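You operate a simulated robot arm through the tools that you are given. There is no shell and no other tool. Be economical: measure what you need, move in short steps, check, and stop when the job is done.

The job below is to be done with a simulated two-armed robot. You get a single attempt, and the scene is never put back.

JOB
Brush whitening cream on the yellowed part of the cream sole and run it in the lamp tray.
Fine: orange brush, put back; clear sheet on top, lid shut before the lamp runs, dial as the yellow card says; open the lid after the run. Set down upright: orange brush. A coat counts when it lies all over at full strength: go over it till it gets no stronger.

Only the result counts: the job must be done as asked and must still hold three seconds after the hand-in. Knocking over, shifting, dropping, spilling or breaking anything else fails it. Lids that push on must go on centred and level and be pressed home; caps that screw on are set level and turned clockwise until they are tight. Flat cloth is picked up by pressing the open fingertips on it (5 to 10 N) and closing them slowly along it; thin cloth reads only 2 to 8 mm in the jaws.

ROBOT AND FRAMES
Two 7-joint arms with two-finger parallel grippers on one trunk, on a base that drives. Base frame: it is fixed to the floor where the robot stands at the start and does not move with it; the origin is under the middle of the robot, x ahead of it, y to its left, z up. Lengths are in cm, angles in degrees, forces in N, time in s.
The left shoulder is at the start at [5, 16.1, 117.3], the right one opposite. With the tool pointing down near the work surface each hand reaches from about 20 to 68 cm from the robot's upright axis, wherever it stands, measured 20 degrees to its own side. Places, roughly: cream tub [60, 20, 90]; inside of the lamp tray [70, 40, 80]; lamp tray dial [70, 20, 90]; lamp tray lid [80, 40, 100]; top of the cream sole [50, 40, 90]. Payload 3.43 kg a hand.
Tool frame (each hand has its own): the origin (TCP) lies between the finger pads and is the grasp point; the fingertips stand 3 cm ahead of it; z points along the fingers, y is the line along which they close. The gripper opens to 9.4 cm. The fingers are 2.8 cm wide and 1 cm thick; the gripper's body (5 by 9.6 cm) begins 5.5 cm behind the TCP.
Orientation is that of the tool frame in the base frame, as a unit quaternion [x, y, z, w]. With the fingers straight down and closing along the base's y, the tool's x points along the base's -x, its y along +y and its z along -z.

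CONTROLS
- The arms move only by the tool send_rows. It takes "left_motion", "right_motion" or both (then of equal length, played together; a hand with none holds still); each is a list of rows, each a list of 6 numbers: the shift along the tool's x, y, z in cm, then the turn, a rotation vector about the tool's x, y, z in degrees. In form: [[x, y, z, wx, wy, wz], ...]. A call has 1 to 20 rows; each row is the pose to reach, as a shift and turn from the pose commanded when the call began, along the tool's axes at that moment. "left_grip" and "right_grip" are, for a hand that has rows, the finger opening in cm, from 0 to 9.4, set as the call begins (left out, the last holds). Rows are played at 5 a second. More than 5 cm and 8.6 degrees between two rows, or a gripper value outside its range, and nothing of the call is played. A pose out of reach is approached as far as the arm can. The call stops where the force on the tool passes 40 N (or 10 N more than at its start, if that is more) or the arm is blocked; 0.2 s more then pass. The fingers move at their own pace (about 4.5 cm/s each) and stop on an object; they squeeze with about 33 N. The grip force told is the motor's: it shows also when the fingers shut on nothing. Time passes only in rows, and 0.2 s behind the last, so rows that repeat a pose let the fingers close. It gives the time, the measured TCP pose, the force on the tool (base axes), the opening and the grip force at its end, in the units of the frame above (readings bear some noise), with the torque about the TCP (base axes, N m) and any sound that the robot's microphone picked up, and new pictures: "views" is both (left out), scene, wrist or none (wrist: the cameras of the hands that moved).
- Cameras (640 x 400 px; columns grow to the right, rows downward): "scene" is now at [11.9, 4.89, 131.35]; the picture's right is [0.53, -0.85, 0.00], its down [-0.35, -0.22, -0.91] and it looks along [0.77, 0.48, -0.42] (base axes); focal length 220 px, centre (320, 200). "left" rides on the left gripper at [7.6, -1.4, -10.2] in its tool frame; the picture's right is [0.18, 0.98, 0.00], its down [-0.75, 0.14, -0.64] and it looks along [-0.63, 0.12, 0.77] (tool axes); focal length 243 px, centre (320, 200). "right" rides on the right gripper at [7.6, 1.4, -10.2] in its tool frame; the picture's right is [-0.18, 0.98, 0.00], its down [-0.75, -0.14, -0.64] and it looks along [-0.63, -0.12, 0.77] (tool axes); focal length 243 px, centre (320, 200). There is no depth. A picture from a camera that has moved, and an enlarged one, comes with that camera's place and axes in the base frame and with its lens.
- lift_body(by): slides the trunk up (or, below 0, down) by that many cm; the arms and the scene camera ride with it, the base frame stays. It gives what a move gives, with no picture.
- drive_base(legs): drives the robot by 1 to 6 legs, each [ahead, left, turn to the left] in cm, cm and degrees, along the robot's own axes; the way and the turn of a leg run together, so that a leg with both is an arc; at most 150 cm and 180 degrees a leg. The arms and the cameras ride along, it lands a little off, and it stops where it bumps. It gives what a move gives, and a new picture of the scene camera.
- pan_tilt(pan, tilt): turns the head with the scene camera to pan (to the left, within 80 degrees either way) and tilt (down, from -29 to 69), counted from straight ahead of the robot. It gives what a move gives, and a new picture of the scene camera.
- close_up(camera, box): a new picture of the part [left, top, right, bottom] of that camera's present view, enlarged. No time passes.
- sign_off(): hands the job in; it is judged then, once.

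Work in short steps. Places have to be worked out from the pictures, the camera data and where the tool is seen: move nearer, look again, correct. Check each grasp and each placing, and mend what went wrong. You have 120 turns and 260 pictures in all, those below and enlarged ones among them. Open the grippers and draw the arms clear of the work before you hand the job in, unless the task says otherwise; then end with one line.

The tools are called after ">>>" by a JSON object that holds its "name" and its "arguments". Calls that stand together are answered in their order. send_rows: Moves the arms, as the interface text tells. Its arguments: {"type":"object","properties":{"left_motion":{"type":"array","items":{"type":"array","items":{"type":"number"}}},"left_grip":{"type":"number"},"right_motion":{"type":"array","items":{"type":"array","items":{"type":"number"}}},"right_grip":{"type":"number"},"views":{"type":"string","enum":["both","scene","wrist","none"]}},"required":[]} The other tools are called the same way: lift_body (by) slides the trunk up or down; drive_base (legs) drives the base; pan_tilt (pan, tilt) turns the head that bears the scene camera; close_up (camera, box) takes an enlarged picture of a part of a camera's view; sign_off () hands the job in.

At the start:

```text
t: 0.0
left_tcp_pos: [28.73, 29.28, 123.92]
left_ee_rot: [0.0, 1.0, 0.0, 0.0]
left_wrist_force: [-0.7, -0.3, -0.4]
left_torque: [-0.02, 0.01, 0.04]
left_grip_width: 9.41
left_finger_force: 0.2
right_tcp_pos: [34.6, 1.53, 122.44]
right_ee_rot: [-0.001, 1.0, 0.0, 0.001]
right_wrist_force: [0.2, -0.9, 0.1]
right_torque: [-0.01, 0.0, 0.02]
right_grip_width: 9.41
right_finger_force: 0.0
trunk travel left (down, up): [-20.0, 6.7]
robot x, y, heading: [0.1, 0.34, -0.1]
head pan, tilt: [32.1, 24.6]
```

scene: 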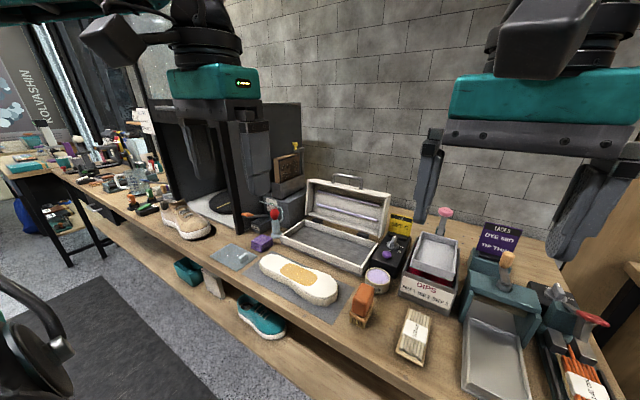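
right: 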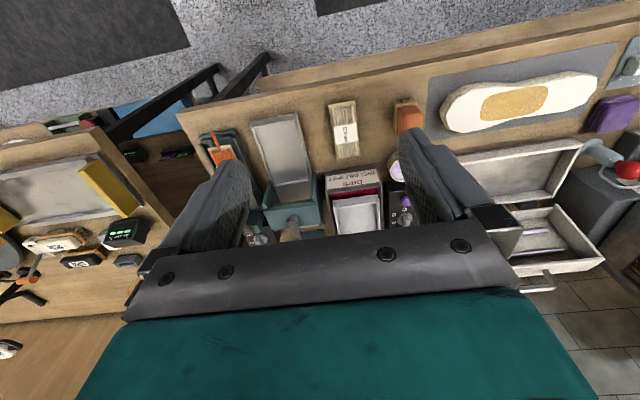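
left: 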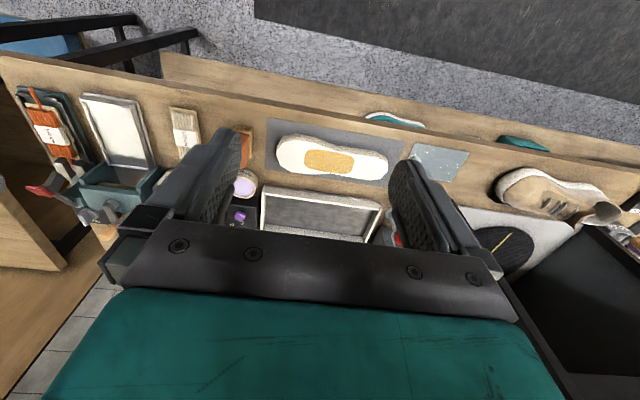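

I'll first enlarge the work area to identify the brush, cream, tray, dial, card and sheet.

>>> {"name": "close_up", "arguments": {"camera": "scene", "box": [200, 160, 360, 340]}}

>>> {"name": "close_up", "arguments": {"camera": "scene", "box": [330, 190, 480, 370]}}

>>> {"name": "close_up", "arguments": {"camera": "left", "box": [160, 80, 480, 280]}}

```text
2.22 times, centred on (280, 250) of scene
camera zoom: at [11.9, 4.89, 131.35], right [0.53, -0.85, 0.0], down [-0.35, -0.22, -0.91], along [0.77, 0.48, -0.42], focal length 488 px, centre (409, 89)
```

zoom: 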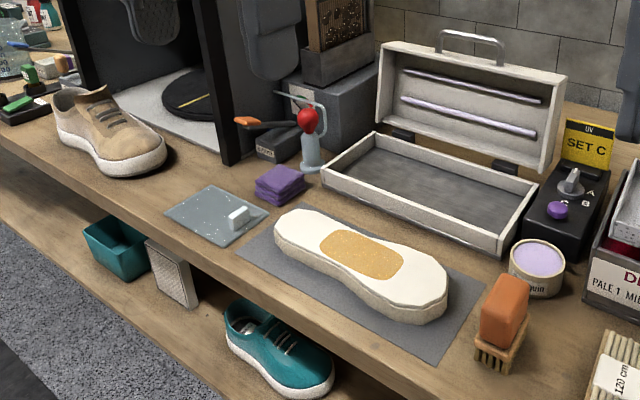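

```text
2.22 times, centred on (405, 280) of scene
camera zoom: at [11.9, 4.89, 131.35], right [0.53, -0.85, 0.0], down [-0.35, -0.22, -0.91], along [0.77, 0.48, -0.42], focal length 488 px, centre (131, 22)
```

zoom: 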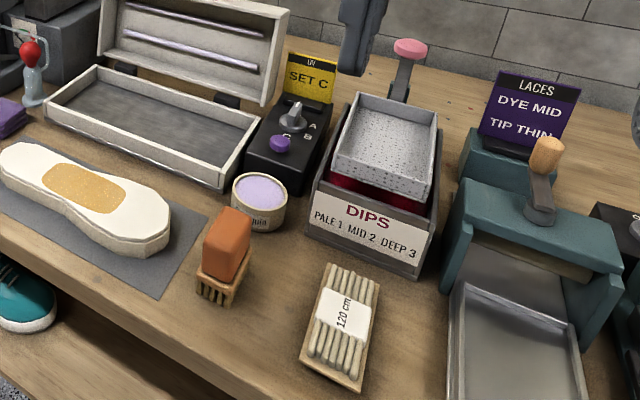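

```text
2.00 times, centred on (320, 180) of left
camera zoom: at [21.06, 27.85, 133.98], right [-0.18, 0.98, 0.0], down [0.75, 0.14, 0.64], along [0.63, 0.12, -0.77], focal length 485 px, centre (320, 240)
```

zoom: 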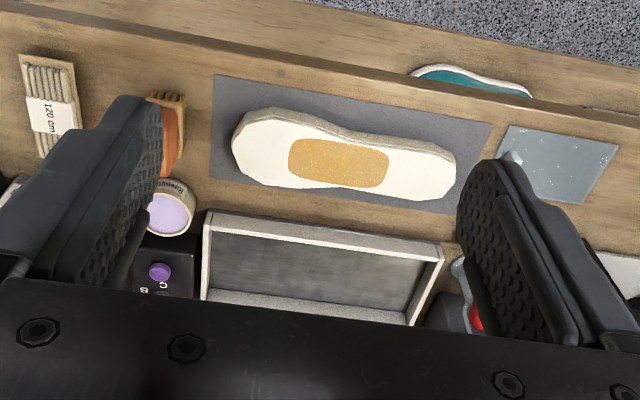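

The cream tub triangulates to about (61, 16, 84); the tray is too far from here. I'll drive a little left and ahead, then look down from there.

>>> {"name": "drive_base", "arguments": {"legs": [[0, 20, 0], [12, 0, 0]]}}

>>> {"name": "pan_tilt", "arguments": {"pan": 5, "tilt": 45}}

```text
t: 3.2
left_tcp_pos: [40.94, 49.17, 123.72]
left_ee_rot: [0.002, 1.0, 0.0, -0.001]
left_wrist_force: [0.8, -0.8, -1.1]
left_torque: [0.02, 0.01, 0.02]
left_grip_width: 9.39
left_finger_force: 0.0
right_tcp_pos: [46.77, 21.25, 122.47]
right_ee_rot: [0.002, 1.0, 0.0, 0.0]
right_wrist_force: [0.2, 0.0, -0.1]
right_torque: [0.01, 0.03, 0.01]
right_grip_width: 9.38
right_finger_force: 0.2
trunk travel left (down, up): [-20.0, 6.7]
robot x, y, heading: [12.36, 19.92, -0.4]
head pan, tilt: [32.1, 24.6]
camera scene: at [24.09, 24.79, 131.34], right [0.53, -0.85, 0.0], down [-0.35, -0.22, -0.91], along [0.77, 0.48, -0.42], focal length 220 px, centre (320, 200)
```

scene: 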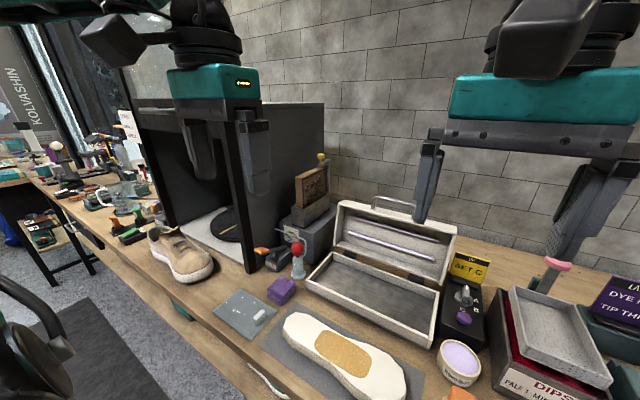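

```text
t: 4.1
left_tcp_pos: [40.76, 49.01, 123.81]
left_ee_rot: [0.001, 1.0, 0.0, 0.0]
left_wrist_force: [0.8, 0.3, 0.7]
left_torque: [-0.04, 0.01, 0.0]
left_grip_width: 9.4
left_finger_force: 0.0
right_tcp_pos: [46.75, 21.35, 122.37]
right_ee_rot: [0.002, 1.0, 0.0, 0.0]
right_wrist_force: [0.6, -0.2, -0.5]
right_torque: [0.0, -0.01, -0.02]
right_grip_width: 9.4
right_finger_force: 0.1
trunk travel left (down, up): [-20.0, 6.7]
robot x, y, heading: [12.2, 20.04, -0.3]
head pan, tilt: [5.0, 45.0]
camera scene: at [24.26, 20.61, 128.23], right [0.08, -1.0, 0.0], down [-0.7, -0.06, -0.71], along [0.7, 0.06, -0.71], focal length 220 px, centre (320, 200)
```

scene: 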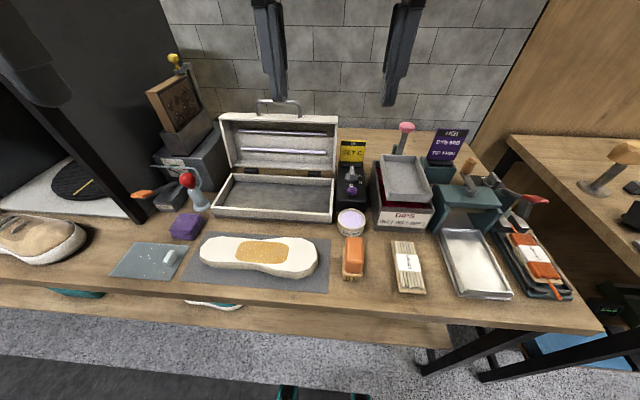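

Excellent overview. I'll enlarge the key parts to measure positions.

>>> {"name": "close_up", "arguments": {"camera": "scene", "box": [100, 90, 260, 300]}}

>>> {"name": "close_up", "arguments": {"camera": "scene", "box": [210, 90, 390, 300]}}

>>> {"name": "close_up", "arguments": {"camera": "scene", "box": [320, 190, 390, 290]}}

```text
1.90 times, centred on (180, 195) of scene
camera zoom: at [24.26, 20.61, 128.23], right [0.08, -1.0, 0.0], down [-0.7, -0.06, -0.71], along [0.7, 0.06, -0.71], focal length 418 px, centre (587, 210)
```

zoom: 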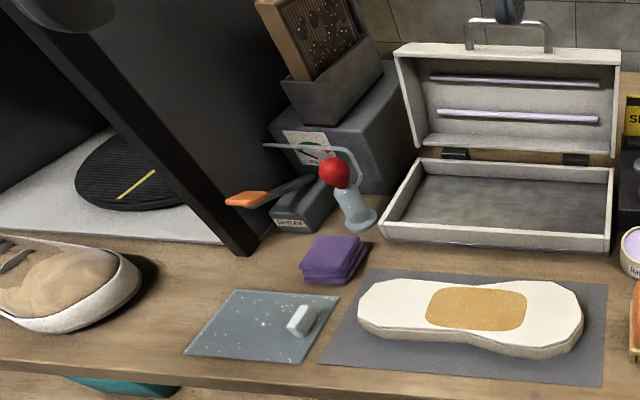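

```text
1.90 times, centred on (300, 195) of scene
camera zoom: at [24.26, 20.61, 128.23], right [0.08, -1.0, 0.0], down [-0.7, -0.06, -0.71], along [0.7, 0.06, -0.71], focal length 418 px, centre (358, 210)
```

zoom: 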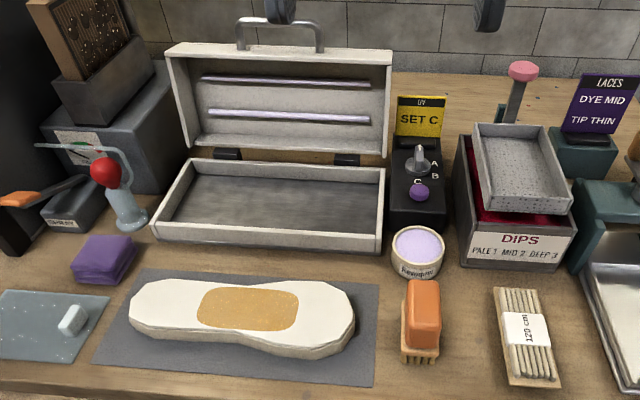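

```text
4.00 times, centred on (355, 240) of scene
camera zoom: at [24.26, 20.61, 128.23], right [0.08, -1.0, 0.0], down [-0.7, -0.06, -0.71], along [0.7, 0.06, -0.71], focal length 878 px, centre (180, 40)
```

zoom: 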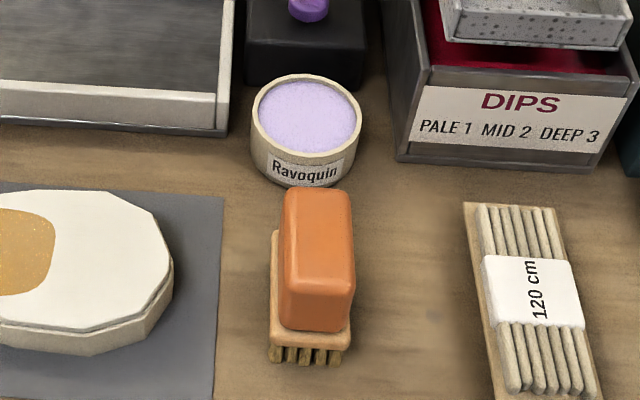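

Brush judged at about (49, 15.6), top z≈90, ~3.5 cm wide in y; tub at (61.6, 15.8, top 84.5). I'll clear the right hand to its side and bring the left hand over the brush at z≈101.

>>> {"name": "send_rows", "arguments": {"left_motion": [[0, -3.4, 0, 0, 0, 0], [0, -8, 0, 0, 0, 0], [0, -12.5, 0, 0, 0, 0], [-2, -17, 2, 0, 0, 0], [-4, -21, 4, 0, 0, 0], [-6, -25, 6, 0, 0, 0], [-8, -29, 8, 0, 0, 0], [-8.4, -33, 10, 0, 0, 0], [-8.4, -33.4, 14, 0, 0, 0], [-8.4, -33.4, 18, 0, 0, 0]], "right_motion": [[1, -4.5, 0, 0, 0, 0], [2, -9, 0, 0, 0, 0], [3, -13.5, 0, 0, 0, 0], [4, -18, 0, 0, 0, 0], [5, -22.5, 0, 0, 0, 0], [6, -27, 0, 0, 0, 0], [7, -31, 0, 0, 0, 0], [8, -31, 0, 0, 0, 0], [9, -31, 0, 0, 0, 0], [10, -31, 0, 0, 0, 0]]}}

```text
refused: row 4 steps farther than a row can; nothing moved
```

The step was too long; I'll resend with smaller ones.

>>> {"name": "send_rows", "arguments": {"left_motion": [[0, -4, 0, 0, 0, 0], [0, -8, 0, 0, 0, 0], [0, -12, 0, 0, 0, 0], [-2, -16, 1, 0, 0, 0], [-4, -20, 3, 0, 0, 0], [-6, -24, 5, 0, 0, 0], [-8, -28, 7, 0, 0, 0], [-8.4, -32, 9, 0, 0, 0], [-8.4, -33.4, 13, 0, 0, 0], [-8.4, -33.4, 18, 0, 0, 0]], "right_motion": [[1, -4.5, 0, 0, 0, 0], [2, -9, 0, 0, 0, 0], [3, -13.5, 0, 0, 0, 0], [4, -18, 0, 0, 0, 0], [5, -22.5, 0, 0, 0, 0], [6, -27, 0, 0, 0, 0], [7, -31, 0, 0, 0, 0], [8, -31, 0, 0, 0, 0], [9, -31, 0, 0, 0, 0], [10, -31, 0, 0, 0, 0]]}}

```text
t: 6.3
left_tcp_pos: [46.72, 28.44, 110.65]
left_ee_rot: [0.002, 1.0, -0.001, 0.001]
left_wrist_force: [0.9, 0.6, -0.4]
left_torque: [-0.02, -0.01, 0.0]
left_grip_width: 9.42
left_finger_force: 0.0
left hand out of reach, approached as far as the arm can: row 5, 6, 7, 8, 9, 10
right_tcp_pos: [36.44, -9.7, 122.44]
right_ee_rot: [0.002, 1.0, 0.0, 0.001]
right_wrist_force: [-0.3, -0.4, -0.7]
right_torque: [0.0, 0.01, 0.04]
right_grip_width: 9.41
right_finger_force: 0.0
trunk travel left (down, up): [-20.0, 6.7]
robot x, y, heading: [11.88, 20.17, -0.1]
head pan, tilt: [5.0, 45.0]
camera scene: at [24.2, 20.59, 128.24], right [0.08, -1.0, 0.0], down [-0.7, -0.06, -0.71], along [0.71, 0.06, -0.71], focal length 220 px, centre (320, 200)
camera right: at [28.95, -8.17, 132.79], right [0.19, 0.98, 0.0], down [0.75, -0.14, 0.64], along [0.63, -0.12, -0.77], focal length 243 px, centre (320, 200)
camera left: at [39.15, 27.07, 120.94], right [-0.18, 0.98, 0.0], down [0.75, 0.14, 0.64], along [0.63, 0.11, -0.77], focal length 243 px, centre (320, 200)
```

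scene: 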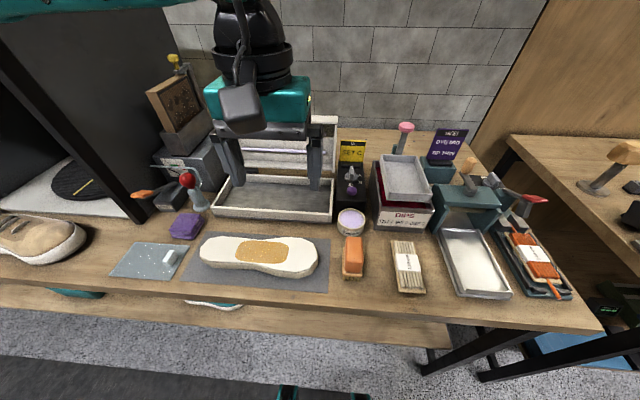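
right: 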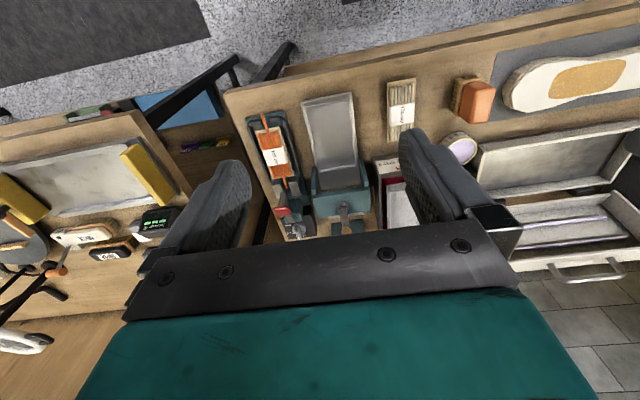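
left: 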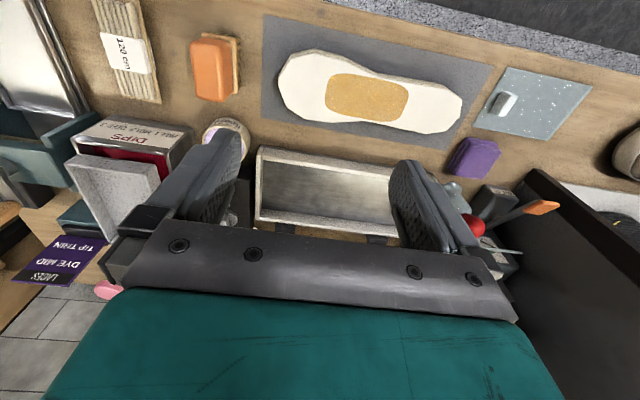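

The left hand can't cross to y<28 from here. I'll drive 18 cm right so the left hand can serve brush, tub and sole.

>>> {"name": "drive_base", "arguments": {"legs": [[0, -18, 0]]}}

```text
t: 8.6
left_tcp_pos: [46.81, 10.52, 110.64]
left_ee_rot: [0.002, 1.0, -0.002, 0.0]
left_wrist_force: [-0.5, 0.1, -0.3]
left_torque: [0.0, -0.01, 0.04]
left_grip_width: 9.4
left_finger_force: 0.0
right_tcp_pos: [36.4, -27.76, 122.4]
right_ee_rot: [0.003, 1.0, 0.002, 0.0]
right_wrist_force: [-0.1, 0.1, 0.5]
right_torque: [0.02, -0.03, -0.01]
right_grip_width: 9.39
right_finger_force: 0.1
trunk travel left (down, up): [-20.0, 6.7]
robot x, y, heading: [12.13, 1.86, -0.3]
head pan, tilt: [5.0, 45.0]
camera scene: at [24.18, 2.6, 128.23], right [0.08, -1.0, 0.0], down [-0.7, -0.06, -0.71], along [0.7, 0.06, -0.71], focal length 220 px, centre (320, 200)
```

scene: 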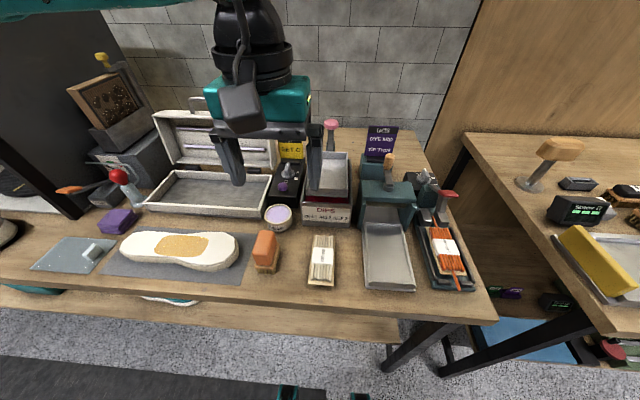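

Now step the left hand to above the brush (48.6, 15.8), checking the response.

>>> {"name": "send_rows", "arguments": {"left_motion": [[-0.9, 2.5, 0, 0, 0, 0], [-1.8, 5.3, 2, 0, 0, 0], [-1.8, 5.3, 6, 0, 0, 0], [-1.8, 5.3, 10, 0, 0, 0], [-1.8, 5.3, 12, 0, 0, 0]]}}

```text
t: 9.8
left_tcp_pos: [48.63, 15.86, 98.75]
left_ee_rot: [0.003, 1.0, 0.0, 0.0]
left_wrist_force: [-0.3, -0.5, -0.3]
left_torque: [0.0, 0.02, 0.02]
left_grip_width: 9.4
left_finger_force: 0.1
right_tcp_pos: [36.47, -27.69, 122.25]
right_ee_rot: [0.002, 1.0, 0.0, 0.0]
right_wrist_force: [0.4, 0.0, 0.5]
right_torque: [0.01, -0.02, -0.01]
right_grip_width: 9.41
right_finger_force: 0.1
trunk travel left (down, up): [-20.0, 6.7]
robot x, y, heading: [12.04, 1.98, -0.2]
head pan, tilt: [5.0, 45.0]
camera scene: at [24.2, 2.64, 128.23], right [0.08, -1.0, 0.0], down [-0.7, -0.06, -0.71], along [0.7, 0.06, -0.71], focal length 220 px, centre (320, 200)
camera left: at [40.96, 14.44, 108.92], right [-0.18, 0.98, 0.0], down [0.75, 0.14, 0.64], along [0.63, 0.11, -0.77], focal length 243 px, centre (320, 200)
```

scene: 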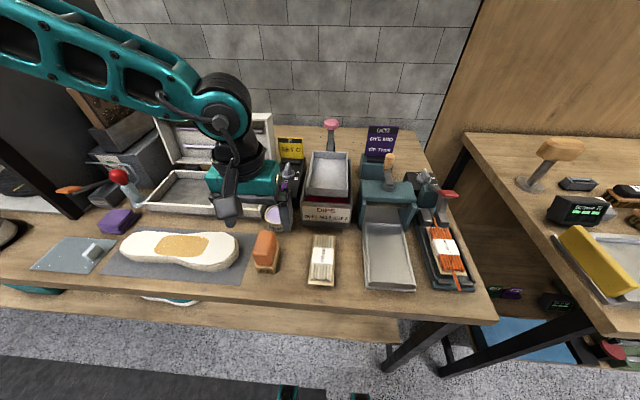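
left: 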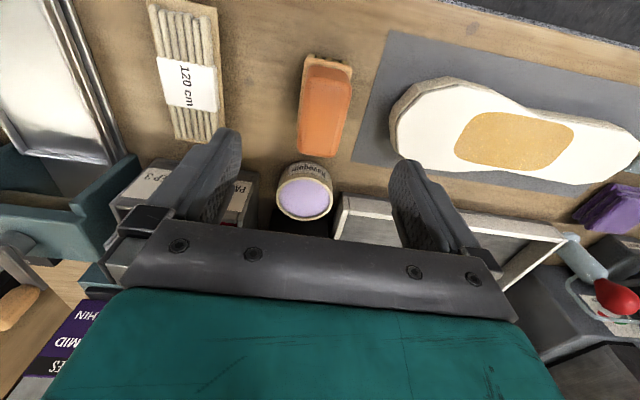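

Brush is aligned with x, centre about (48, 15.7). I'll lower to TCP z≈88.6 around the handle and check before closing.

>>> {"name": "send_rows", "arguments": {"left_motion": [[0.5, -0.1, 4, 0, 0, 0], [0.5, -0.1, 7, 0, 0, 0], [0.5, -0.1, 10, 0, 0, 0]]}}

>>> {"name": "close_up", "arguments": {"camera": "scene", "box": [200, 190, 330, 290]}}

```text
t: 10.6
left_tcp_pos: [47.76, 16.92, 89.97]
left_ee_rot: [0.002, 1.0, -0.002, 0.001]
left_wrist_force: [-0.1, 0.1, -0.2]
left_torque: [0.0, 0.02, -0.06]
left_grip_width: 9.42
left_finger_force: 0.1
left hand out of reach, approached as far as the arm can: row 3
right_tcp_pos: [36.42, -27.76, 122.44]
right_ee_rot: [0.002, 1.0, 0.0, 0.0]
right_wrist_force: [0.3, 0.4, 0.4]
right_torque: [0.0, -0.01, 0.0]
right_grip_width: 9.4
right_finger_force: 0.0
trunk travel left (down, up): [-20.0, 6.7]
robot x, y, heading: [11.94, 1.85, -0.6]
head pan, tilt: [5.0, 45.0]
camera scene: at [24.18, 2.64, 128.23], right [0.08, -1.0, 0.0], down [-0.7, -0.06, -0.71], along [0.7, 0.06, -0.71], focal length 220 px, centre (320, 200)
camera left: at [40.13, 15.6, 100.04], right [-0.18, 0.98, 0.0], down [0.75, 0.14, 0.64], along [0.63, 0.11, -0.77], focal length 243 px, centre (320, 200)
```

scene: 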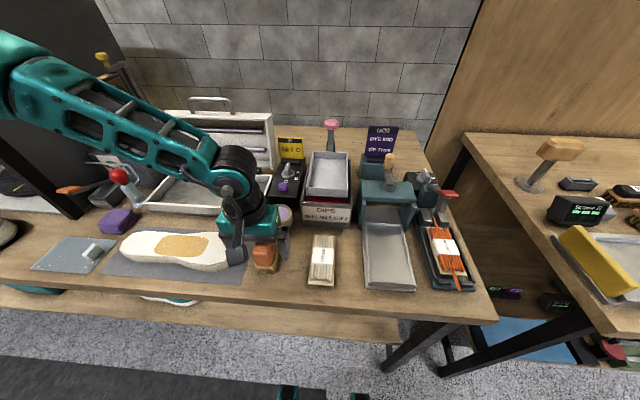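
left: 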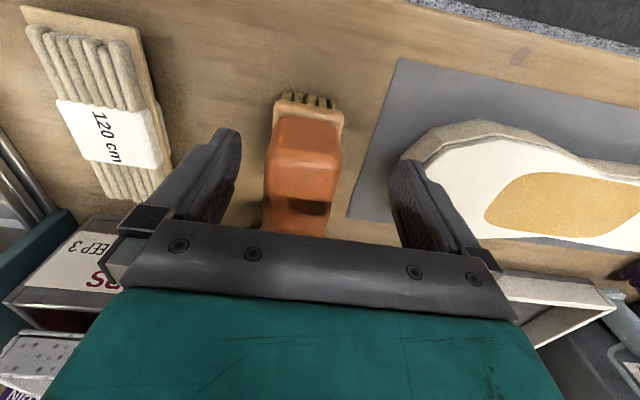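

```text
4.00 times, centred on (265, 240) of scene
camera zoom: at [24.18, 2.64, 128.23], right [0.08, -1.0, 0.0], down [-0.7, -0.06, -0.71], along [0.7, 0.06, -0.71], focal length 878 px, centre (540, 40)
```

zoom: 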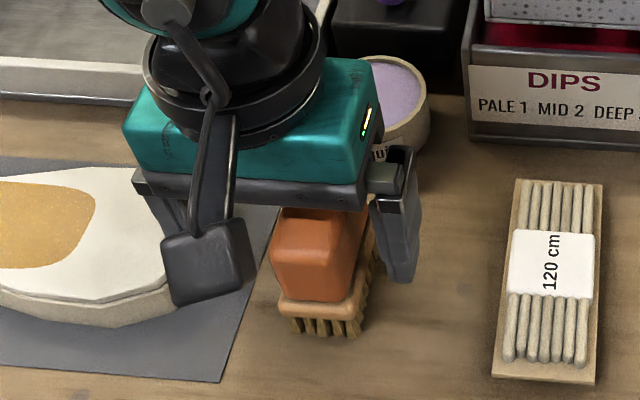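

The inner reach limit bites again. I'll raise, drive 9 cm further right, and come back over the brush.

>>> {"name": "send_rows", "arguments": {"left_motion": [[0, 0, -4, 0, 0, 0], [0, 0, -8, 0, 0, 0]], "views": "none"}}

>>> {"name": "drive_base", "arguments": {"legs": [[0, -9, 0]]}}

>>> {"name": "send_rows", "arguments": {"left_motion": [[0, 3, 0, 0, 0, 0], [0, 6, 0, 0, 0, 0], [0, 7.5, 0, 0, 0, 0]], "views": "wrist"}}

```text
t: 11.2
left_tcp_pos: [47.7, 16.97, 97.86]
left_ee_rot: [0.003, 1.0, -0.001, 0.001]
left_wrist_force: [-0.4, -0.3, 0.1]
left_torque: [-0.02, 0.01, -0.01]
left_grip_width: 9.41
left_finger_force: 0.0
right_tcp_pos: [36.36, -27.73, 122.42]
right_ee_rot: [0.003, 1.0, 0.0, 0.0]
right_wrist_force: [-0.1, 0.3, 0.4]
right_torque: [0.02, 0.0, -0.01]
right_grip_width: 9.42
right_finger_force: 0.1
trunk travel left (down, up): [-20.0, 6.7]
robot x, y, heading: [12.01, 2.41, -0.3]
head pan, tilt: [5.0, 45.0]
```

```text
t: 12.6
left_tcp_pos: [47.79, 8.04, 97.99]
left_ee_rot: [0.002, 1.0, -0.001, 0.0]
left_wrist_force: [-0.3, -0.3, -0.3]
left_torque: [0.04, 0.02, 0.0]
left_grip_width: 9.41
left_finger_force: 0.2
right_tcp_pos: [36.35, -36.59, 122.51]
right_ee_rot: [0.003, 1.0, 0.001, -0.001]
right_wrist_force: [0.0, 0.8, -0.1]
right_torque: [0.03, 0.0, 0.03]
right_grip_width: 9.39
right_finger_force: 0.0
trunk travel left (down, up): [-20.0, 6.7]
robot x, y, heading: [11.69, -6.73, -0.0]
head pan, tilt: [5.0, 45.0]
camera scene: at [24.14, -6.3, 128.23], right [0.08, -1.0, 0.0], down [-0.7, -0.06, -0.71], along [0.7, 0.06, -0.71], focal length 220 px, centre (320, 200)
```

scene: 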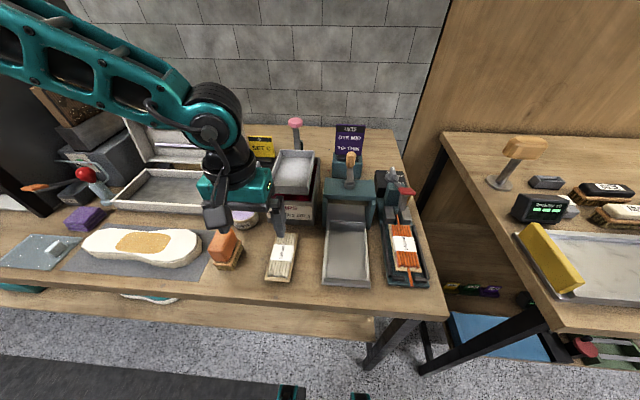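

```text
t: 13.4
left_tcp_pos: [47.78, 15.61, 98.06]
left_ee_rot: [0.002, 1.0, -0.002, 0.0]
left_wrist_force: [-0.7, -1.0, 0.4]
left_torque: [-0.01, 0.03, 0.0]
left_grip_width: 9.38
left_finger_force: 0.0
right_tcp_pos: [36.29, -36.55, 122.47]
right_ee_rot: [0.003, 1.0, 0.0, 0.0]
right_wrist_force: [0.3, -0.4, 0.0]
right_torque: [0.05, -0.01, 0.01]
right_grip_width: 9.39
right_finger_force: 0.2
trunk travel left (down, up): [-20.0, 6.7]
robot x, y, heading: [12.1, -6.55, -0.2]
head pan, tilt: [5.0, 45.0]
camera left: at [40.06, 14.17, 108.18], right [-0.18, 0.98, 0.0], down [0.75, 0.14, 0.64], along [0.63, 0.11, -0.77], focal length 243 px, centre (320, 200)
```

left: 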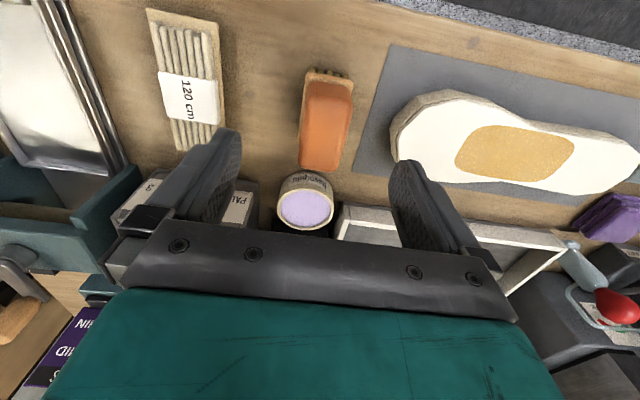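

Aligned over the brush at (47.8, 15.6). Lower 9.4 cm.

>>> {"name": "send_rows", "arguments": {"left_motion": [[0, 0.1, 4, 0, 0, 0], [0, 0.1, 7, 0, 0, 0], [0, 0.1, 9.4, 0, 0, 0]], "views": "wrist"}}

>>> {"name": "close_up", "arguments": {"camera": "scene", "box": [170, 190, 300, 290]}}

```text
t: 14.2
left_tcp_pos: [47.79, 15.72, 88.48]
left_ee_rot: [0.002, 1.0, -0.001, 0.0]
left_wrist_force: [0.3, 0.1, 0.1]
left_torque: [-0.01, 0.01, 0.0]
left_grip_width: 9.4
left_finger_force: 0.1
right_tcp_pos: [36.48, -36.67, 122.29]
right_ee_rot: [0.003, 1.0, -0.001, 0.0]
right_wrist_force: [-0.2, 0.2, -0.2]
right_torque: [0.04, -0.03, -0.06]
right_grip_width: 9.37
right_finger_force: 0.0
trunk travel left (down, up): [-20.0, 6.7]
robot x, y, heading: [11.75, -6.62, -0.3]
head pan, tilt: [5.0, 45.0]
camera left: at [40.18, 14.39, 98.76], right [-0.18, 0.98, 0.0], down [0.75, 0.14, 0.64], along [0.63, 0.11, -0.77], focal length 243 px, centre (320, 200)
```

left: 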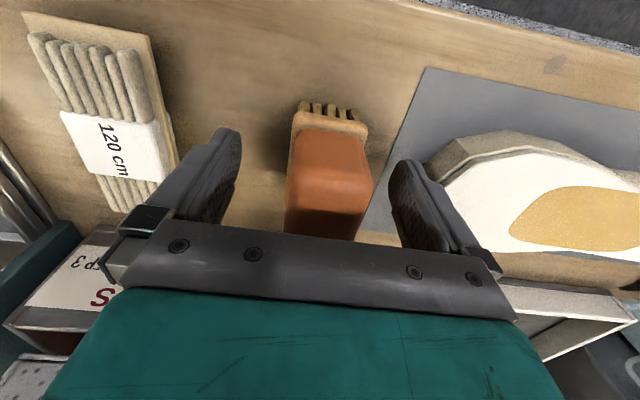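

```text
4.00 times, centred on (235, 240) of scene
camera zoom: at [24.17, -6.25, 128.22], right [0.08, -1.0, 0.0], down [-0.7, -0.06, -0.71], along [0.7, 0.06, -0.71], focal length 878 px, centre (660, 40)
```

zoom: 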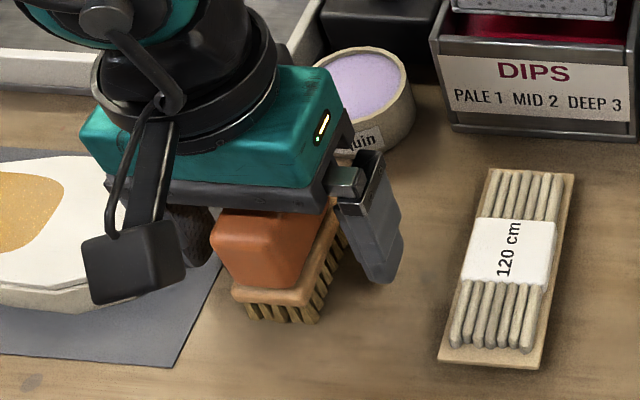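

The table and brush sit a bit higher than estimated (plate at ~86–88, handle 88–92). I'll raise 2 cm and close on the orange handle.

>>> {"name": "send_rows", "arguments": {"left_motion": [[0, 0, -1.8, 0, 0, 0]], "views": "none"}}

>>> {"name": "send_rows", "arguments": {"left_motion": [[0, 0, 0, 0, 0, 0], [0, 0, 0, 0, 0, 0], [0, 0, 0, 0, 0, 0], [0, 0, 0, 0, 0, 0]], "left_grip": 2.0, "views": "wrist"}}

>>> {"name": "close_up", "arguments": {"camera": "scene", "box": [170, 190, 300, 290]}}

```text
t: 14.6
left_tcp_pos: [47.71, 15.79, 90.44]
left_ee_rot: [0.002, 1.0, -0.001, 0.0]
left_wrist_force: [-0.6, 1.3, -0.5]
left_torque: [-0.03, -0.01, -0.01]
left_grip_width: 9.41
left_finger_force: 0.1
right_tcp_pos: [36.47, -36.57, 122.42]
right_ee_rot: [0.003, 1.0, 0.0, 0.0]
right_wrist_force: [0.2, -0.8, -0.1]
right_torque: [0.0, 0.02, 0.01]
right_grip_width: 9.39
right_finger_force: 0.0
trunk travel left (down, up): [-20.0, 6.7]
robot x, y, heading: [12.44, -6.86, -0.2]
head pan, tilt: [5.0, 45.0]
```

```text
t: 15.6
left_tcp_pos: [47.74, 15.79, 90.41]
left_ee_rot: [0.002, 1.0, -0.001, 0.0]
left_wrist_force: [0.5, 0.6, 0.3]
left_torque: [0.03, 0.0, 0.01]
left_grip_width: 3.8
left_finger_force: 29.7
right_tcp_pos: [36.48, -36.65, 122.42]
right_ee_rot: [0.002, 1.0, -0.001, 0.0]
right_wrist_force: [-1.1, -0.7, 0.0]
right_torque: [-0.01, 0.02, 0.01]
right_grip_width: 9.41
right_finger_force: 0.1
trunk travel left (down, up): [-20.0, 6.7]
robot x, y, heading: [11.73, -6.64, -0.3]
head pan, tilt: [5.0, 45.0]
camera left: at [40.13, 14.42, 100.57], right [-0.18, 0.98, 0.0], down [0.75, 0.14, 0.64], along [0.63, 0.11, -0.77], focal length 243 px, centre (320, 200)
```

left: 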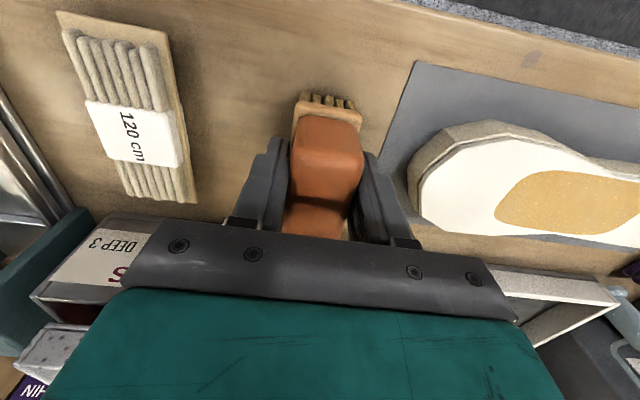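

```text
4.00 times, centred on (235, 240) of scene
camera zoom: at [24.14, -6.25, 128.23], right [0.08, -1.0, 0.0], down [-0.7, -0.06, -0.71], along [0.7, 0.06, -0.71], focal length 878 px, centre (660, 40)
```

zoom: 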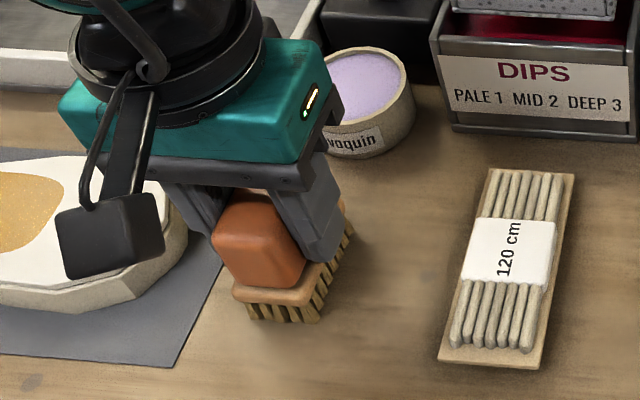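

Handle held (3.8 cm). Tub refined to (60.3, 15.7, rim 86.2). I'll lift the brush 8 cm and move it over the tub.

>>> {"name": "send_rows", "arguments": {"left_motion": [[0, 0, -3, 0, 0, 0], [0, 0, -6, 0, 0, 0], [0, 0, -8, 0, 0, 0], [-4, 0, -8, 0, 0, 0], [-8, 0, -8, 0, 0, 0], [-12, 0, -8, 0, 0, 0]]}}

>>> {"name": "close_up", "arguments": {"camera": "scene", "box": [190, 150, 320, 250]}}

>>> {"name": "close_up", "arguments": {"camera": "left", "box": [220, 80, 420, 230]}}

```text
t: 17.0
left_tcp_pos: [59.84, 15.49, 98.4]
left_ee_rot: [0.002, 1.0, 0.0, 0.0]
left_wrist_force: [0.8, 0.5, 0.5]
left_torque: [-0.01, -0.03, 0.0]
left_grip_width: 2.0
left_finger_force: 0.2
right_tcp_pos: [36.45, -36.47, 122.42]
right_ee_rot: [0.003, 1.0, 0.001, -0.001]
right_wrist_force: [0.2, 0.4, 0.0]
right_torque: [0.02, -0.01, -0.02]
right_grip_width: 9.4
right_finger_force: 0.0
trunk travel left (down, up): [-20.0, 6.7]
robot x, y, heading: [12.05, -6.7, -0.0]
head pan, tilt: [5.0, 45.0]
camera scene: at [24.2, -6.27, 128.22], right [0.08, -1.0, 0.0], down [-0.71, -0.06, -0.71], along [0.7, 0.06, -0.71], focal length 220 px, centre (320, 200)
camera left: at [52.17, 14.23, 108.61], right [-0.18, 0.98, 0.0], down [0.75, 0.14, 0.64], along [0.63, 0.11, -0.77], focal length 243 px, centre (320, 200)
```

scene: 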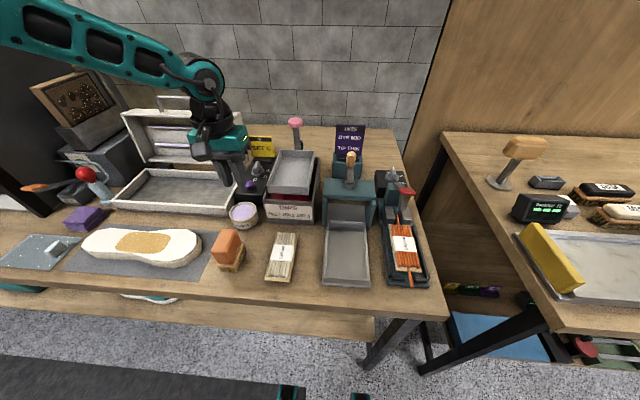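
left: 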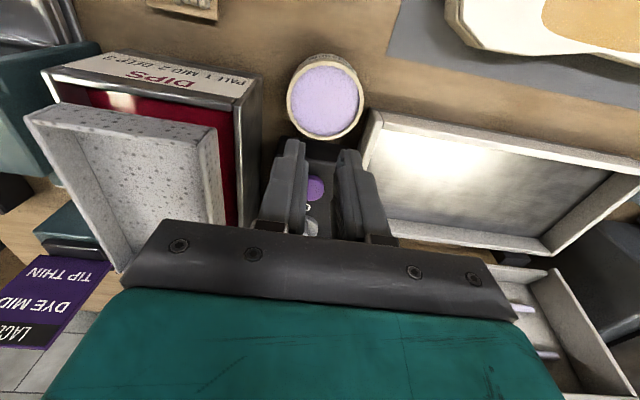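

```text
4.00 times, centred on (255, 200) of scene
camera zoom: at [24.2, -6.27, 128.22], right [0.08, -1.0, 0.0], down [-0.71, -0.06, -0.71], along [0.7, 0.06, -0.71], focal length 878 px, centre (580, 200)
```

zoom: 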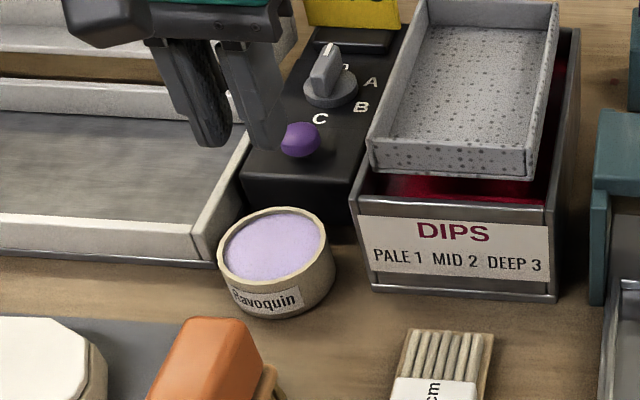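

```text
2.67 times, centred on (320, 155) of left
camera zoom: at [52.17, 14.23, 108.61], right [-0.18, 0.98, 0.0], down [0.75, 0.14, 0.64], along [0.63, 0.11, -0.77], focal length 647 px, centre (320, 320)
```

zoom: 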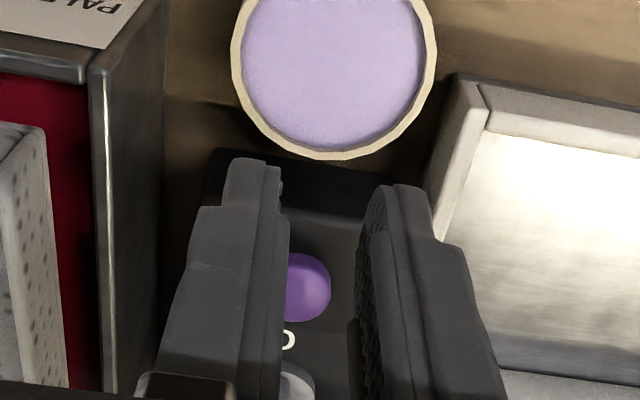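

The handle slipped out on lifting (fingers are at 2.0); the brush still stands in place. I'll return above it and look at its shape more closely.

>>> {"name": "send_rows", "arguments": {"left_motion": [[4, 0, 0, 0, 0, 0], [8, 0, 0, 0, 0, 0], [12, 0, 0, 0, 0, 0], [14, 0, 0, 0, 0, 0]], "left_grip": 9.4, "views": "wrist"}}

>>> {"name": "close_up", "arguments": {"camera": "left", "box": [240, 80, 400, 200]}}

>>> {"name": "close_up", "arguments": {"camera": "scene", "box": [200, 215, 265, 280]}}

```text
t: 18.0
left_tcp_pos: [45.64, 15.75, 98.46]
left_ee_rot: [0.001, 1.0, -0.001, 0.0]
left_wrist_force: [-0.2, 0.6, 0.4]
left_torque: [0.0, -0.02, 0.01]
left_grip_width: 9.4
left_finger_force: 0.1
right_tcp_pos: [36.36, -36.55, 122.45]
right_ee_rot: [0.003, 1.0, 0.0, -0.001]
right_wrist_force: [0.4, -0.3, -0.4]
right_torque: [-0.01, 0.02, 0.02]
right_grip_width: 9.38
right_finger_force: 0.0
trunk travel left (down, up): [-20.0, 6.7]
robot x, y, heading: [11.85, -6.62, -0.1]
head pan, tilt: [5.0, 45.0]
camera left: at [38.0, 14.32, 108.65], right [-0.18, 0.98, 0.0], down [0.75, 0.14, 0.64], along [0.63, 0.11, -0.77], focal length 243 px, centre (320, 200)
```

left: 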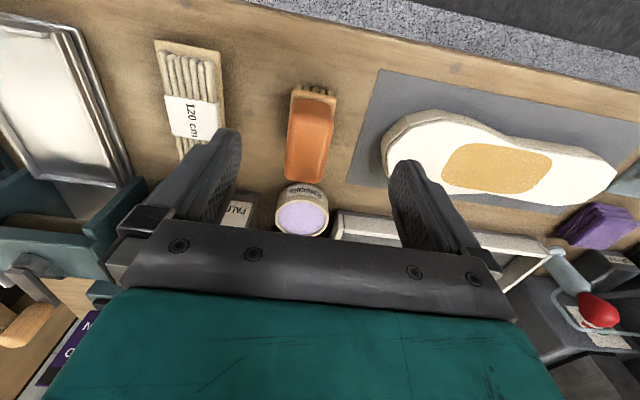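

```text
3.33 times, centred on (320, 140) of left
camera zoom: at [38.0, 14.32, 108.65], right [-0.18, 0.98, 0.0], down [0.75, 0.14, 0.64], along [0.63, 0.11, -0.77], focal length 809 px, centre (320, 400)
```

zoom: 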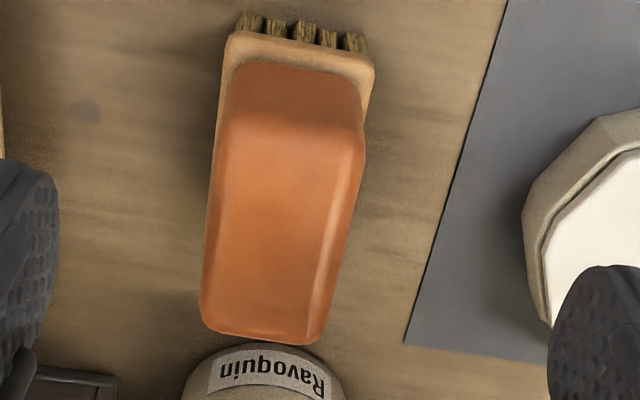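

```text
6.15 times, centred on (232, 248) of scene
camera zoom: at [24.13, -6.26, 128.23], right [0.08, -1.0, 0.0], down [-0.7, -0.06, -0.71], along [0.7, 0.06, -0.71], focal length 1351 px, centre (858, -92)
```

zoom: 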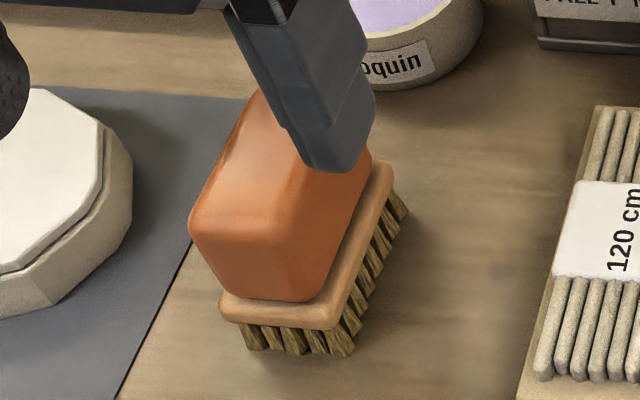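

I'll go lower this time (TCP ≈ 87.6), watching force, then grip and test a small lift.

>>> {"name": "send_rows", "arguments": {"left_motion": [[-2.3, 0, 4, 0, 0, 0], [-2.3, 0, 8, 0, 0, 0], [-2.3, 0, 10, 0, 0, 0], [-2.3, 0, 10.9, 0, 0, 0]], "views": "none"}}

>>> {"name": "close_up", "arguments": {"camera": "scene", "box": [180, 200, 280, 280]}}

```text
t: 19.0
left_tcp_pos: [47.96, 15.71, 87.4]
left_ee_rot: [0.001, 1.0, -0.001, 0.0]
left_wrist_force: [-0.3, 0.9, -0.2]
left_torque: [-0.01, -0.01, -0.01]
left_grip_width: 9.42
left_finger_force: 0.1
right_tcp_pos: [36.54, -36.57, 122.44]
right_ee_rot: [0.002, 1.0, 0.0, 0.0]
right_wrist_force: [0.5, -0.3, 0.1]
right_torque: [0.02, -0.02, -0.07]
right_grip_width: 9.39
right_finger_force: 0.0
trunk travel left (down, up): [-20.0, 6.7]
robot x, y, heading: [12.14, -7.03, -0.5]
head pan, tilt: [5.0, 45.0]
```

```text
5.00 times, centred on (230, 240) of scene
camera zoom: at [24.14, -6.26, 128.23], right [0.08, -1.0, 0.0], down [-0.7, -0.06, -0.71], along [0.7, 0.06, -0.71], focal length 1098 px, centre (770, 0)
```

zoom: 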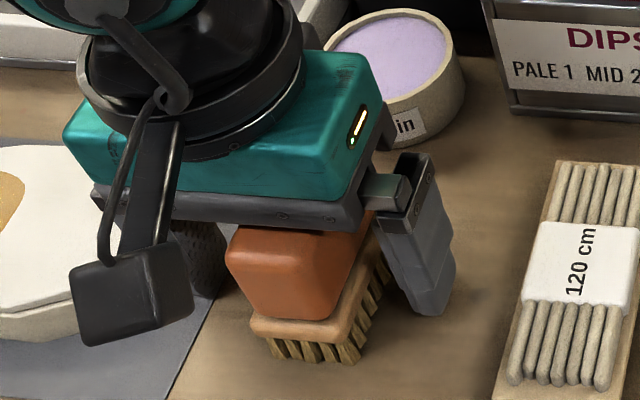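

Clear of the table; close here and test-lift 2 cm.

>>> {"name": "send_rows", "arguments": {"left_motion": [[0, 0, 0, 0, 0, 0], [0, 0, 0, 0, 0, 0], [0, 0, 0, 0, 0, 0], [0, 0, 0, 0, 0, 0], [0, 0, -0.5, 0, 0, 0], [0, 0, -1, 0, 0, 0], [0, 0, -1.5, 0, 0, 0], [0, 0, -2.5, 0, 0, 0]], "left_grip": 0, "views": "wrist"}}

>>> {"name": "close_up", "arguments": {"camera": "scene", "box": [180, 200, 280, 280]}}

```text
t: 20.8
left_tcp_pos: [48.08, 15.67, 89.91]
left_ee_rot: [0.002, 1.0, -0.001, 0.001]
left_wrist_force: [-0.3, 0.3, -0.6]
left_torque: [0.0, -0.01, 0.01]
left_grip_width: 3.9
left_finger_force: 33.0
right_tcp_pos: [36.49, -36.58, 122.43]
right_ee_rot: [0.003, 1.0, 0.0, 0.0]
right_wrist_force: [0.1, 0.2, -0.7]
right_torque: [-0.01, 0.02, -0.01]
right_grip_width: 9.4
right_finger_force: 0.1
trunk travel left (down, up): [-20.0, 6.7]
robot x, y, heading: [12.1, -6.75, -0.2]
head pan, tilt: [5.0, 45.0]
camera left: at [40.4, 14.29, 100.1], right [-0.18, 0.98, 0.0], down [0.75, 0.14, 0.64], along [0.63, 0.11, -0.77], focal length 243 px, centre (320, 200)
```

left: 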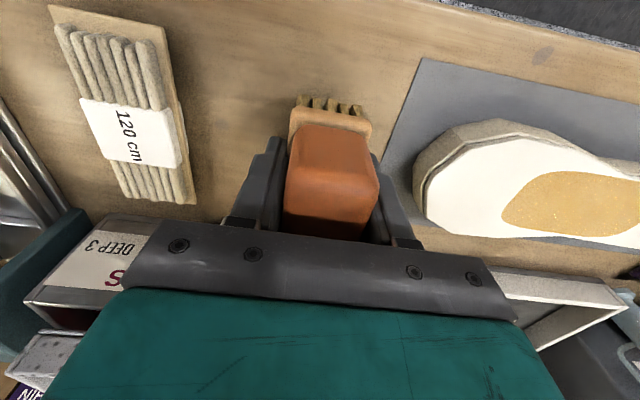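

```text
5.00 times, centred on (230, 240) of scene
camera zoom: at [24.13, -6.26, 128.23], right [0.08, -1.0, 0.0], down [-0.7, -0.06, -0.71], along [0.7, 0.06, -0.71], focal length 1098 px, centre (770, 0)
```

zoom: 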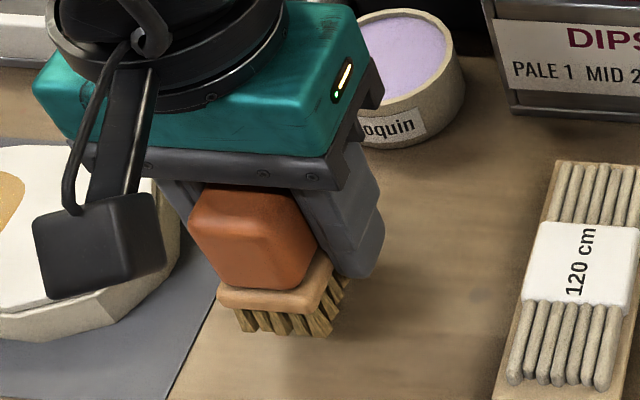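

Brush is held firmly (33 N, 3.9 cm); with the brush on the table the TCP was z=87.4. I'll lift and take it over the tub.

>>> {"name": "send_rows", "arguments": {"left_motion": [[0, 0, -3, 0, 0, 0], [0, 0, -6, 0, 0, 0], [-4, 0, -6, 0, 0, 0], [-8, 0, -6, 0, 0, 0], [-11, 0, -6, 0, 0, 0]]}}

>>> {"name": "close_up", "arguments": {"camera": "scene", "box": [190, 150, 290, 240]}}

>>> {"name": "close_up", "arguments": {"camera": "left", "box": [240, 80, 400, 200]}}

```text
t: 22.0
left_tcp_pos: [58.94, 15.54, 96.23]
left_ee_rot: [0.003, 1.0, -0.001, 0.0]
left_wrist_force: [-0.2, 0.1, -0.8]
left_torque: [0.02, -0.02, -0.01]
left_grip_width: 3.9
left_finger_force: 32.4
right_tcp_pos: [36.52, -36.68, 122.42]
right_ee_rot: [0.003, 1.0, 0.0, 0.001]
right_wrist_force: [-0.7, 0.5, -0.5]
right_torque: [-0.03, 0.0, -0.02]
right_grip_width: 9.4
right_finger_force: 0.0
trunk travel left (down, up): [-20.0, 6.7]
robot x, y, heading: [11.95, -6.89, -0.3]
head pan, tilt: [5.0, 45.0]
camera scene: at [24.18, -6.26, 128.22], right [0.08, -1.0, 0.0], down [-0.71, -0.06, -0.71], along [0.7, 0.06, -0.71], focal length 220 px, centre (320, 200)
camera left: at [51.32, 14.23, 106.39], right [-0.18, 0.98, 0.0], down [0.75, 0.14, 0.64], along [0.63, 0.11, -0.77], focal length 243 px, centre (320, 200)
```

scene: 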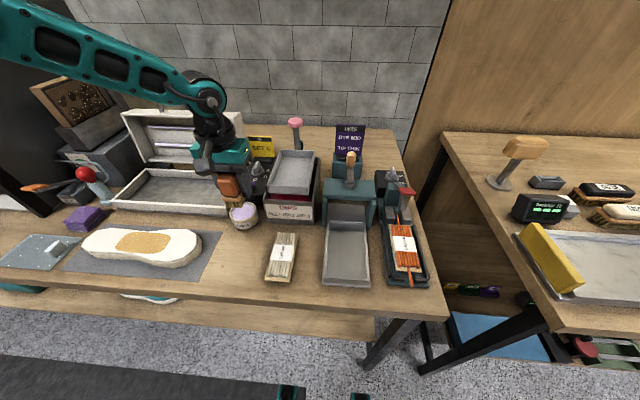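
left: 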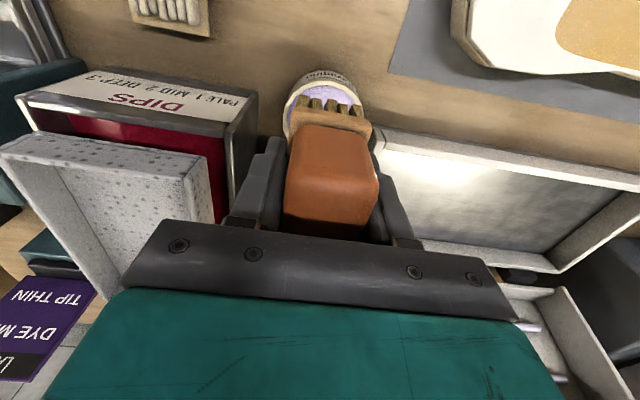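

```text
4.44 times, centred on (240, 195) of scene
camera zoom: at [24.18, -6.26, 128.22], right [0.08, -1.0, 0.0], down [-0.71, -0.06, -0.71], along [0.7, 0.06, -0.71], focal length 976 px, centre (676, 222)
```

zoom: 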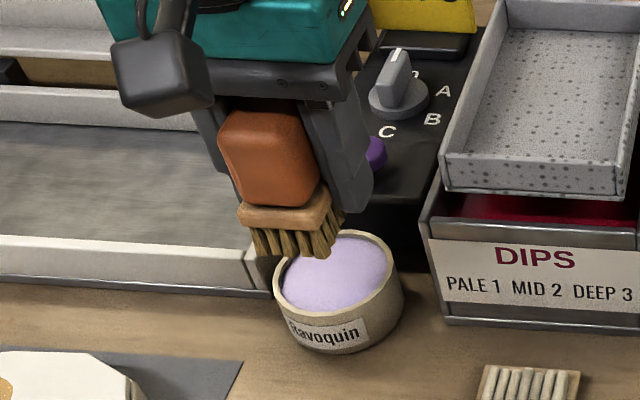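

```text
3.33 times, centred on (320, 140) of left
camera zoom: at [51.32, 14.23, 106.39], right [-0.18, 0.98, 0.0], down [0.75, 0.14, 0.64], along [0.63, 0.11, -0.77], focal length 809 px, centre (320, 400)
```

zoom: 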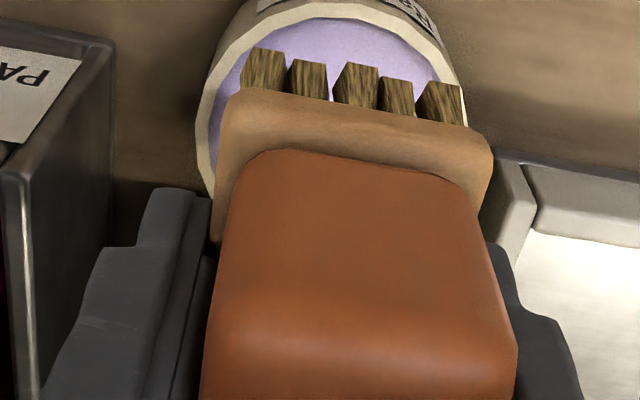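

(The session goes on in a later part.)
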